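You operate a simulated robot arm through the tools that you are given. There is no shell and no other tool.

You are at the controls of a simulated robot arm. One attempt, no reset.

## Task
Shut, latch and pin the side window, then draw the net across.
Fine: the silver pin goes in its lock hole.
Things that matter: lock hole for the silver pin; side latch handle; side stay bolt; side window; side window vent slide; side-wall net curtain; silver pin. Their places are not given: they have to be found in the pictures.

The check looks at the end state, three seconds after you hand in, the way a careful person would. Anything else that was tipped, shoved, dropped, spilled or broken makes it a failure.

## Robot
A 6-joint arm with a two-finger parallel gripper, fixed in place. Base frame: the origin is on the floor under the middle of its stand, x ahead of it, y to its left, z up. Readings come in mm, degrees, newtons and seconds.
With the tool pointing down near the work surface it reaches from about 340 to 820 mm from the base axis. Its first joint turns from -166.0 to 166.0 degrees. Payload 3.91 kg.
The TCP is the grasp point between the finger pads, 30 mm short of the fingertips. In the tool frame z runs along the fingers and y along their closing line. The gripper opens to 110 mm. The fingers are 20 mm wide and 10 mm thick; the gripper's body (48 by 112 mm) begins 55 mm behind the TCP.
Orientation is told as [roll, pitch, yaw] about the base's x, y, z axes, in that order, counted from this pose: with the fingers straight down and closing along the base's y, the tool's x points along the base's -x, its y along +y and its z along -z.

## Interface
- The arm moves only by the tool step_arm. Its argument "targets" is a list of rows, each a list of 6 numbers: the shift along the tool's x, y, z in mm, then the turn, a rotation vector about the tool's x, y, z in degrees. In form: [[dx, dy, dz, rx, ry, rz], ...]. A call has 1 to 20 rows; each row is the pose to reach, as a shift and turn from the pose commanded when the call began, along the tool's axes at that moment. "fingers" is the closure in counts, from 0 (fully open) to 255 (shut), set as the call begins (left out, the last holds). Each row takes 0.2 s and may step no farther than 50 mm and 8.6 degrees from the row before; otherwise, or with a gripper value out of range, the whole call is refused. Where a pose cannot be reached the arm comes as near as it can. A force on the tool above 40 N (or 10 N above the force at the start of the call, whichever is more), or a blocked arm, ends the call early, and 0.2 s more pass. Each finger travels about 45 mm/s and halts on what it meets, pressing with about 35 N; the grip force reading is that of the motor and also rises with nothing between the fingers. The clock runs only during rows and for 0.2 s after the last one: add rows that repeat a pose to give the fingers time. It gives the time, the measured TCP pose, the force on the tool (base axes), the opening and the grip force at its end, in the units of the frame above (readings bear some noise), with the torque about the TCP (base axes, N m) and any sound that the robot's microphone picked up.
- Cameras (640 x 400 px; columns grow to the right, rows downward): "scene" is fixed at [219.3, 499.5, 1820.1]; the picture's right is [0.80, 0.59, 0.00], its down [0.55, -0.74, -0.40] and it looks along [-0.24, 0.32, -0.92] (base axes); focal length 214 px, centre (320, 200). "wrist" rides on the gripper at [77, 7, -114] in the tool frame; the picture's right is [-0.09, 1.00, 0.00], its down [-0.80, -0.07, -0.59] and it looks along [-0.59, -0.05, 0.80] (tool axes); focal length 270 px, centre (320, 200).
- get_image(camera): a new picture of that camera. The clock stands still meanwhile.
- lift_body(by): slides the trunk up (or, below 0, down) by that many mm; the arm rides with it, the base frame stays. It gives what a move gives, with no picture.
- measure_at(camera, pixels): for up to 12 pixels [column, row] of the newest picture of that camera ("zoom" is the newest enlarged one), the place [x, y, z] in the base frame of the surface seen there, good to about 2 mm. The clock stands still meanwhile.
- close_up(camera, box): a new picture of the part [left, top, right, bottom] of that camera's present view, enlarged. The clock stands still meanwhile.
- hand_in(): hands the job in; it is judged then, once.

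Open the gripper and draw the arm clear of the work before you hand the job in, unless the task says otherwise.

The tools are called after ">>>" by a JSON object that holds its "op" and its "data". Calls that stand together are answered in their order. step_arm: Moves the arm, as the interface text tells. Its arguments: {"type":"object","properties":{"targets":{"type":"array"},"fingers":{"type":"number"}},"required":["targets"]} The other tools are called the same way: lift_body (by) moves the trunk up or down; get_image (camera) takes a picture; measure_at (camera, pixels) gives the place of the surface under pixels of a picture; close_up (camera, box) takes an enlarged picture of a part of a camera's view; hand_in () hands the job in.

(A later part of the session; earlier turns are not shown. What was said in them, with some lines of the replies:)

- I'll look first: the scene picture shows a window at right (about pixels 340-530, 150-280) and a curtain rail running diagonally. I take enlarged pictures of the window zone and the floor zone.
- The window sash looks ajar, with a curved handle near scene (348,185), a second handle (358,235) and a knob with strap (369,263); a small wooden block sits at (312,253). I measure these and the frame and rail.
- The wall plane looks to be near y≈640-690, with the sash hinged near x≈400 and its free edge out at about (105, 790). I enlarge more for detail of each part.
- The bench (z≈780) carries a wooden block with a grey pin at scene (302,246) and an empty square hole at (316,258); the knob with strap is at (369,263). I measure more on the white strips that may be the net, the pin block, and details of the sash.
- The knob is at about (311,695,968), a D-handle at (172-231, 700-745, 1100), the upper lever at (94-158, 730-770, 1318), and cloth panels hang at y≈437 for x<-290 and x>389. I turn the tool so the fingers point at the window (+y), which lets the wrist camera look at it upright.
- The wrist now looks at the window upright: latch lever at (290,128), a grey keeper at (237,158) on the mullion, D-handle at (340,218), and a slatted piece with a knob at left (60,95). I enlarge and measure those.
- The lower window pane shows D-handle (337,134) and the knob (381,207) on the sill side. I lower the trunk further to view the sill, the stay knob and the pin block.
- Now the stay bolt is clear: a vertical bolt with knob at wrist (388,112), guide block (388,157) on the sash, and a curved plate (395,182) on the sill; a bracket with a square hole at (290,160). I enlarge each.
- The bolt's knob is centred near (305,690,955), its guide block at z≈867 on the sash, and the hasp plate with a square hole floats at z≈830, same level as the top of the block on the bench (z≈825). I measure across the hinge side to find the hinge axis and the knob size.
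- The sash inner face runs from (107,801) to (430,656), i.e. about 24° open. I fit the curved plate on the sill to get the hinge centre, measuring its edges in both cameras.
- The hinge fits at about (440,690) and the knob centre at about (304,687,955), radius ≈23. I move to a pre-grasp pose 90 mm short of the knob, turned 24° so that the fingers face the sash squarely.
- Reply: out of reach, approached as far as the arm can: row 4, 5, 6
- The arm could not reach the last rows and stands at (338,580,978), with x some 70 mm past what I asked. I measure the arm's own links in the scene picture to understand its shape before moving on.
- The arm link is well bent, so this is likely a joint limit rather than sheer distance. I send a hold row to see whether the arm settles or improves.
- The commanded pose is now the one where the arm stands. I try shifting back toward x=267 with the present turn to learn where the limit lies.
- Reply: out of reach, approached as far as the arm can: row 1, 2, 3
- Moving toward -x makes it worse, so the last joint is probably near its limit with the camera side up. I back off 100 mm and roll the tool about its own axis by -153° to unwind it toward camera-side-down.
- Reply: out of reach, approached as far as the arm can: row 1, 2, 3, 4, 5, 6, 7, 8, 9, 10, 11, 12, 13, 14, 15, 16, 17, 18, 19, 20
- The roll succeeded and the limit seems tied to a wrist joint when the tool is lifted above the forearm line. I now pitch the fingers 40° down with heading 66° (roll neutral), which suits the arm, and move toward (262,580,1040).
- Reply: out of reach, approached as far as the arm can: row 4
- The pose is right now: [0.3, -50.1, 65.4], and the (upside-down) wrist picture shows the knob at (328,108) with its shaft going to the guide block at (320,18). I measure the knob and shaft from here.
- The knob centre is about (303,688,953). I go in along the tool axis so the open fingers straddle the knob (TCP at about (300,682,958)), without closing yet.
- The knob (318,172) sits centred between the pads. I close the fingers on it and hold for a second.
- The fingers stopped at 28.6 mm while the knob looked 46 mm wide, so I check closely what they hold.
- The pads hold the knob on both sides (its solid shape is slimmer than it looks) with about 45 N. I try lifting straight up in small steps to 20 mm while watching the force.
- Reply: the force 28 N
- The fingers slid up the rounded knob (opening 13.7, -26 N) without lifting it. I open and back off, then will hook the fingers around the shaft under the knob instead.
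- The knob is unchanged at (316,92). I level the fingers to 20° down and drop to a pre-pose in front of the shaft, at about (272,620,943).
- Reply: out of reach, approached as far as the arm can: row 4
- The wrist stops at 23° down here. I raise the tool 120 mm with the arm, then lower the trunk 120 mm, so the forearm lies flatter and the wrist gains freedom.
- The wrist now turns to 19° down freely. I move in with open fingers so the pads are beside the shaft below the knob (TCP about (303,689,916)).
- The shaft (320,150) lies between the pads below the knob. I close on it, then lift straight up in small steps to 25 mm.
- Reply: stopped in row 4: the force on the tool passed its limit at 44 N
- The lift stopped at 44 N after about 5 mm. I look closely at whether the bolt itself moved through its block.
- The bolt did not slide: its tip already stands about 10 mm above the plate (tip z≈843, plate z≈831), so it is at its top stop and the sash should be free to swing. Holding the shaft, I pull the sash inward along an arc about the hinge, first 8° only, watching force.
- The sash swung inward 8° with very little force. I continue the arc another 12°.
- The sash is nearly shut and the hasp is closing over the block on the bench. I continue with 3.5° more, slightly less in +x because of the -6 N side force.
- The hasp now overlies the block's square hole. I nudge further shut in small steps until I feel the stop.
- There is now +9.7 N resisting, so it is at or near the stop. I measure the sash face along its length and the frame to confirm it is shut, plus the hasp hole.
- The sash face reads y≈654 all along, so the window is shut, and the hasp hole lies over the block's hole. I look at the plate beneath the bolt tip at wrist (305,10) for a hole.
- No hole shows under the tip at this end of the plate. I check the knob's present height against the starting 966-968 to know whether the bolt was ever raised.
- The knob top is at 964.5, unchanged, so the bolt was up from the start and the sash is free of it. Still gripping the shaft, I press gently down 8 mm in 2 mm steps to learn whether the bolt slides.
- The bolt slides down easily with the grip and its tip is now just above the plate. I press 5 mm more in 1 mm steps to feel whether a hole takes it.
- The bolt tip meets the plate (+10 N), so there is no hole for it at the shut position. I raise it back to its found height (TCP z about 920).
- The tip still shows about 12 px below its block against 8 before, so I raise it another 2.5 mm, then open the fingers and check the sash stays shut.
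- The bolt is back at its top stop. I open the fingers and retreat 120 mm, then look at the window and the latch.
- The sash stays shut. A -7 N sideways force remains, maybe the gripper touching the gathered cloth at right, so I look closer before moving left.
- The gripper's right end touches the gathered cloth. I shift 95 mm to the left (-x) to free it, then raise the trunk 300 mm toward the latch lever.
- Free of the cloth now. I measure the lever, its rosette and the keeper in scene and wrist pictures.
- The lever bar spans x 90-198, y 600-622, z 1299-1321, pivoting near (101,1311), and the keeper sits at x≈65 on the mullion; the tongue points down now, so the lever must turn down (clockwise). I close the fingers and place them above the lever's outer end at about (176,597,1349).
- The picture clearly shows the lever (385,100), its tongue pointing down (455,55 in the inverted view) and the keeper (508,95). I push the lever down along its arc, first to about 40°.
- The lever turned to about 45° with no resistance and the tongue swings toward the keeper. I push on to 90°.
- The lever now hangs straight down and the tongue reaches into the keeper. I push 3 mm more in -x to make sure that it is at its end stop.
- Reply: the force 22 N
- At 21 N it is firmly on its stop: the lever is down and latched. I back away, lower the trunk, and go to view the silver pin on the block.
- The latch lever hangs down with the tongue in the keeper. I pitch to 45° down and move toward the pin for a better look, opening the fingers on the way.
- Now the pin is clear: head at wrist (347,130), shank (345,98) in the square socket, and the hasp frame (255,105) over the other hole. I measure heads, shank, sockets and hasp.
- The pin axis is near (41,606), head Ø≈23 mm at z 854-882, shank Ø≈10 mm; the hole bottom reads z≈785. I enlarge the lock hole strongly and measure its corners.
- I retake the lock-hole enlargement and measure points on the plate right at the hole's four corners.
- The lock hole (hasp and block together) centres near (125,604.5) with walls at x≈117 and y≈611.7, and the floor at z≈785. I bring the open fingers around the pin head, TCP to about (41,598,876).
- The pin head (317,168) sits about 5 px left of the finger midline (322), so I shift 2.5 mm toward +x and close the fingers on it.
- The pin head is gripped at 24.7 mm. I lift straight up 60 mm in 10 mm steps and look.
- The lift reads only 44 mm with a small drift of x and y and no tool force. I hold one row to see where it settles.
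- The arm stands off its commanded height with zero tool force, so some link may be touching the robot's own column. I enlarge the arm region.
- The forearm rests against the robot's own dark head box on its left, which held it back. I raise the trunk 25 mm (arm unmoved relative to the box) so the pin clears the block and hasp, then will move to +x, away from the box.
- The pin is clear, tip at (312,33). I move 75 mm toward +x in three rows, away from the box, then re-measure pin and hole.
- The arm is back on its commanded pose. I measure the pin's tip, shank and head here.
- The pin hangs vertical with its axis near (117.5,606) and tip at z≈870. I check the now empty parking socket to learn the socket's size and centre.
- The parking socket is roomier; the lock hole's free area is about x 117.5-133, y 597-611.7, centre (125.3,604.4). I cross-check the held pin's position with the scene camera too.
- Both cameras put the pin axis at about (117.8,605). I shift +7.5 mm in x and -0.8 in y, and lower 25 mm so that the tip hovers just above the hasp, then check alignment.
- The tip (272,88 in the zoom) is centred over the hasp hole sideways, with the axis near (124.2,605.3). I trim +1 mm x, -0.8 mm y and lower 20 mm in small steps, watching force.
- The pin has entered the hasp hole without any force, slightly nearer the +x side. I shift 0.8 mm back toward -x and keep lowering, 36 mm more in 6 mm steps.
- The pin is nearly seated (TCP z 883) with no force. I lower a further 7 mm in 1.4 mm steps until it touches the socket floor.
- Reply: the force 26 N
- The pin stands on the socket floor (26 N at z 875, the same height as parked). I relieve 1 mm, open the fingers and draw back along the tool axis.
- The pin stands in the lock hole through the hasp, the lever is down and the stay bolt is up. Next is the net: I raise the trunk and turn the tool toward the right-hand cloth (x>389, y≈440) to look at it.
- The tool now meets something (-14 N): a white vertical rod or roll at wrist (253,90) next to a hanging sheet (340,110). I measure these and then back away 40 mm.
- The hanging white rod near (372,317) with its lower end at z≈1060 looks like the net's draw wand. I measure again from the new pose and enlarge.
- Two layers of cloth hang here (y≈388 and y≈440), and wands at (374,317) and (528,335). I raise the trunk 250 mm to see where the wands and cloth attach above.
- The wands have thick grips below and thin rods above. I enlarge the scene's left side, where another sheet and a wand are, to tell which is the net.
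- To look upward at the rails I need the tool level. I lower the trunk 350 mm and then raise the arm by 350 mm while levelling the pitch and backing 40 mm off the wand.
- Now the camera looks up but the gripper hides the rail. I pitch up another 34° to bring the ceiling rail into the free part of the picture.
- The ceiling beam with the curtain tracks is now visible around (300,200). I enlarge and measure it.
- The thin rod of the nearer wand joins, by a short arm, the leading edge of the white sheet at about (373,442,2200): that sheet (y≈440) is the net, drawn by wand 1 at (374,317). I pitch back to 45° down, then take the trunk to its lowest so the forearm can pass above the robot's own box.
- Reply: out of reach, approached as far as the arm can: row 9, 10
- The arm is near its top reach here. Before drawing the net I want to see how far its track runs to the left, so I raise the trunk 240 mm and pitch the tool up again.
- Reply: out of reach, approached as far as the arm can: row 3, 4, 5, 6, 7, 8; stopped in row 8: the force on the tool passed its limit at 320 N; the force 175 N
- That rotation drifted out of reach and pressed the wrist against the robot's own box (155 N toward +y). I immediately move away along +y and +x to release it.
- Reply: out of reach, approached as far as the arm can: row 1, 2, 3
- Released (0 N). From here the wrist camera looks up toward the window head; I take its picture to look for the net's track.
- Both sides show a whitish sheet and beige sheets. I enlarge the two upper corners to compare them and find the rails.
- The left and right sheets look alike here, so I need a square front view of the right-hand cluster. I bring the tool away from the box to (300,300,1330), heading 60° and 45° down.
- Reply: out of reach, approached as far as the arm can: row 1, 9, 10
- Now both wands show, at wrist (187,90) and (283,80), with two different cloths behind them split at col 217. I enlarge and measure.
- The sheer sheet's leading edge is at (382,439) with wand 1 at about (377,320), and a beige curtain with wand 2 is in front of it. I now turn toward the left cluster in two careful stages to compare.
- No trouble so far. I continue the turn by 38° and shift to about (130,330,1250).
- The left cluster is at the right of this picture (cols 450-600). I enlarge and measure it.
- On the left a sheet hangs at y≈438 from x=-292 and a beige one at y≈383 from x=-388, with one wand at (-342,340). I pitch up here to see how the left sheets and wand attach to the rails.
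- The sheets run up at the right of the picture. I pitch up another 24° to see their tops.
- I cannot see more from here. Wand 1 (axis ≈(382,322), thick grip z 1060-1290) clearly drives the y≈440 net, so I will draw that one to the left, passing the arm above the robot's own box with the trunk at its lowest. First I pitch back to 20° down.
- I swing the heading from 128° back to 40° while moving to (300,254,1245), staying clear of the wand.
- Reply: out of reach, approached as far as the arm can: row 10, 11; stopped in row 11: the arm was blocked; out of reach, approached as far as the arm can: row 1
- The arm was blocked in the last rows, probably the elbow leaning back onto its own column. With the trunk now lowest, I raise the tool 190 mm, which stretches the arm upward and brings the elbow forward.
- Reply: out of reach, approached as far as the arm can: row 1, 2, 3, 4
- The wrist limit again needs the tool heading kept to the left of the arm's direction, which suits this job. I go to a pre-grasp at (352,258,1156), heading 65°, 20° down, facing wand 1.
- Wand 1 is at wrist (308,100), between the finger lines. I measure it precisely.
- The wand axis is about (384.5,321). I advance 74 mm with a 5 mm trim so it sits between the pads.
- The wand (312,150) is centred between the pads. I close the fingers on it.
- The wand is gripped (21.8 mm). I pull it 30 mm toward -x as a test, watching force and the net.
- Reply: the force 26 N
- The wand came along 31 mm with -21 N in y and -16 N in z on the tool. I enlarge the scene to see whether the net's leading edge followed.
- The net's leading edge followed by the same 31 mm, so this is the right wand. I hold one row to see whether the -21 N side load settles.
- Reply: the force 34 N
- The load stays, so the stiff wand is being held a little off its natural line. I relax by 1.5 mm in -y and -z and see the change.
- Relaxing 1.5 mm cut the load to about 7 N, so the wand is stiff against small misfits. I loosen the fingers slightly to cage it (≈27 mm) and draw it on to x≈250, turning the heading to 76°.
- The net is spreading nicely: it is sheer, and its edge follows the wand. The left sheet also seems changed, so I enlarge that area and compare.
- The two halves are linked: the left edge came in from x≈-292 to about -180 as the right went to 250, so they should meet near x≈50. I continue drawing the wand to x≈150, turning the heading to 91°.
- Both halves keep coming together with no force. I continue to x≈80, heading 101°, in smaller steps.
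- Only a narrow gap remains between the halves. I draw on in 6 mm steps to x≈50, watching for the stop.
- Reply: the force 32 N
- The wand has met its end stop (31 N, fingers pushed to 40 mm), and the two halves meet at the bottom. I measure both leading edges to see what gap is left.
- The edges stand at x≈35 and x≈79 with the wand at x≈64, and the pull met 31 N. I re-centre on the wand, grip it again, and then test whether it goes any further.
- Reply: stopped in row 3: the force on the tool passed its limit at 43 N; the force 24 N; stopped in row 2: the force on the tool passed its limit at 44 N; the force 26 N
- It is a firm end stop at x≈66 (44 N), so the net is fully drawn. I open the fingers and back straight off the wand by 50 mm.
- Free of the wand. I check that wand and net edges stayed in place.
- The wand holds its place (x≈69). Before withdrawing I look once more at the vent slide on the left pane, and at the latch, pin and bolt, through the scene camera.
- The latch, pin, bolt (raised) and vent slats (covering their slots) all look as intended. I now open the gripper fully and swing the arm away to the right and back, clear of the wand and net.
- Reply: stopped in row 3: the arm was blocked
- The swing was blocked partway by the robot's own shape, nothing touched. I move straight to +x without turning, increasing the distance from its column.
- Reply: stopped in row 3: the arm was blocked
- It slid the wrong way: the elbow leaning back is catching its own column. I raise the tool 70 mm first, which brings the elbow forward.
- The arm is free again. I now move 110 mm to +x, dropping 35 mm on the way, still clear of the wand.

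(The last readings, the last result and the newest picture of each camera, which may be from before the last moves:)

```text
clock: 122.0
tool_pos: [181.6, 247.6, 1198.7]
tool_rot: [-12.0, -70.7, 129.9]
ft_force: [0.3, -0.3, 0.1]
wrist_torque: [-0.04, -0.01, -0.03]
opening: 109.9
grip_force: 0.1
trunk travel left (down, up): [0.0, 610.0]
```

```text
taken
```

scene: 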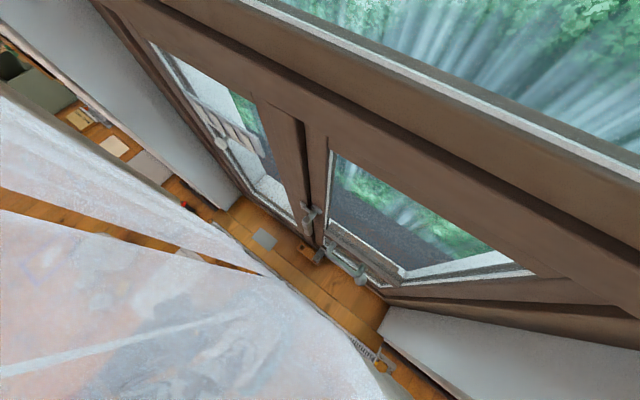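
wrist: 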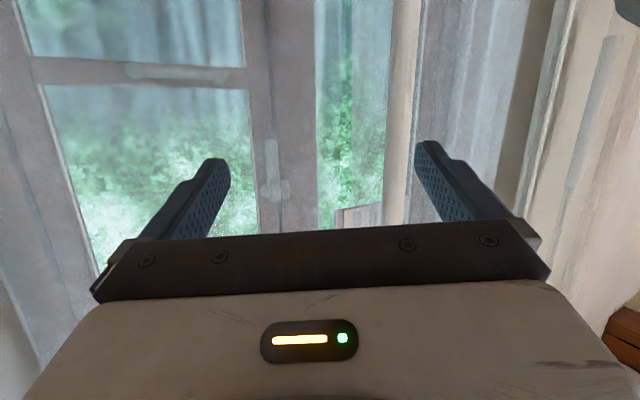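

The arm is clear: nothing within reach of the wand, 0 N, gripper open. I do a last check of wand, pin and window positions before handing in.

>>> {"op": "measure_at", "data": {"camera": "wrist", "pixels": [[402, 60], [402, 120], [270, 180], [345, 60], [150, 150], [300, 120]]}}

>>> {"op": "close_up", "data": {"camera": "scene", "box": [180, 180, 400, 330]}}

>>> {"op": "measure_at", "data": {"camera": "zoom", "pixels": [[60, 120], [60, 200], [130, 190], [100, 225], [240, 240], [270, 262], [395, 215], [375, 75], [525, 275], [450, 200], [340, 310], [180, 260]]}}

```text
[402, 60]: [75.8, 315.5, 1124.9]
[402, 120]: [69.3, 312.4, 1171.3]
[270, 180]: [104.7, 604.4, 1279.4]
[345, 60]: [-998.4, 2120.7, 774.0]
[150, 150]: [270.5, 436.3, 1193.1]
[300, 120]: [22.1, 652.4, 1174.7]
```

```text
2.67 times, centred on (290, 255) of scene
```

zoom: 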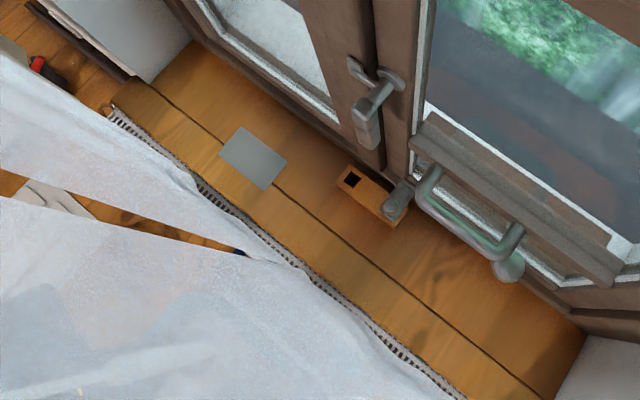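

```text
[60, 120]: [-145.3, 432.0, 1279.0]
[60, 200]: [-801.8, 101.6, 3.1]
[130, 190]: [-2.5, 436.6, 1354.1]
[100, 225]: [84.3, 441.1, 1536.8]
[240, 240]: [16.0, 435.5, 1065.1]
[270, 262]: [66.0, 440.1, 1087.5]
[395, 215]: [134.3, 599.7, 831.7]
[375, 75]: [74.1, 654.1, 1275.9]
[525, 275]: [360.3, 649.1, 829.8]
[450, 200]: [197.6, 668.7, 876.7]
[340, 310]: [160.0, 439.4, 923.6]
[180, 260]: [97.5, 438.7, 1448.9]
```

Everything reads as wanted: sash shut (y≈654), lever down in its keeper, pin through hasp and block, net halves drawn to their stop with the wand at x≈70, gripper open and clear. I hand the job in.

>>> {"op": "hand_in", "data": {}}

```text
The job is handed in.
```

I've handed the job in: the side window is shut, latched and pinned, and the net is drawn across to its end stop. I don't have the check's verdict, so this is what my own measurements show.

- **Window:** the sash sits flush in its frame, with its inner face at y≈654 mm along its whole length.
- **Latch:** the handle points straight down against its stop, with the tongue at the keeper.
- **Pin:** the silver pin goes through the square hole in the window's latch plate and stands on the bottom of the lock hole in the wooden block.
- **Net:** it turned out to be two linked halves. I pulled the wand until it stopped hard at x≈66 mm. The halves meet low down, but a gap of about 40 mm still shows between their edges higher up.
- **Stay bolt:** I found it raised and left it raised. I pressed it down once to test it, and the plate has no hole for it with the window shut.
- **Vent slide:** I didn't touch it. Its slats look closed.

**Contacts along the way:**
- The gripper brushed the gathered net at about 8 N, before the net was drawn.
- It also pressed the wand at about 14 N, before I gripped it.
- While I was looking for the curtain rail, the arm pressed against the robot's own head box, and the tool force reached 320 N before the move stopped. I backed it off straight away, and nothing in the room was involved.

The gripper is open and the arm is clear of the wand and net, with no force on the tool.
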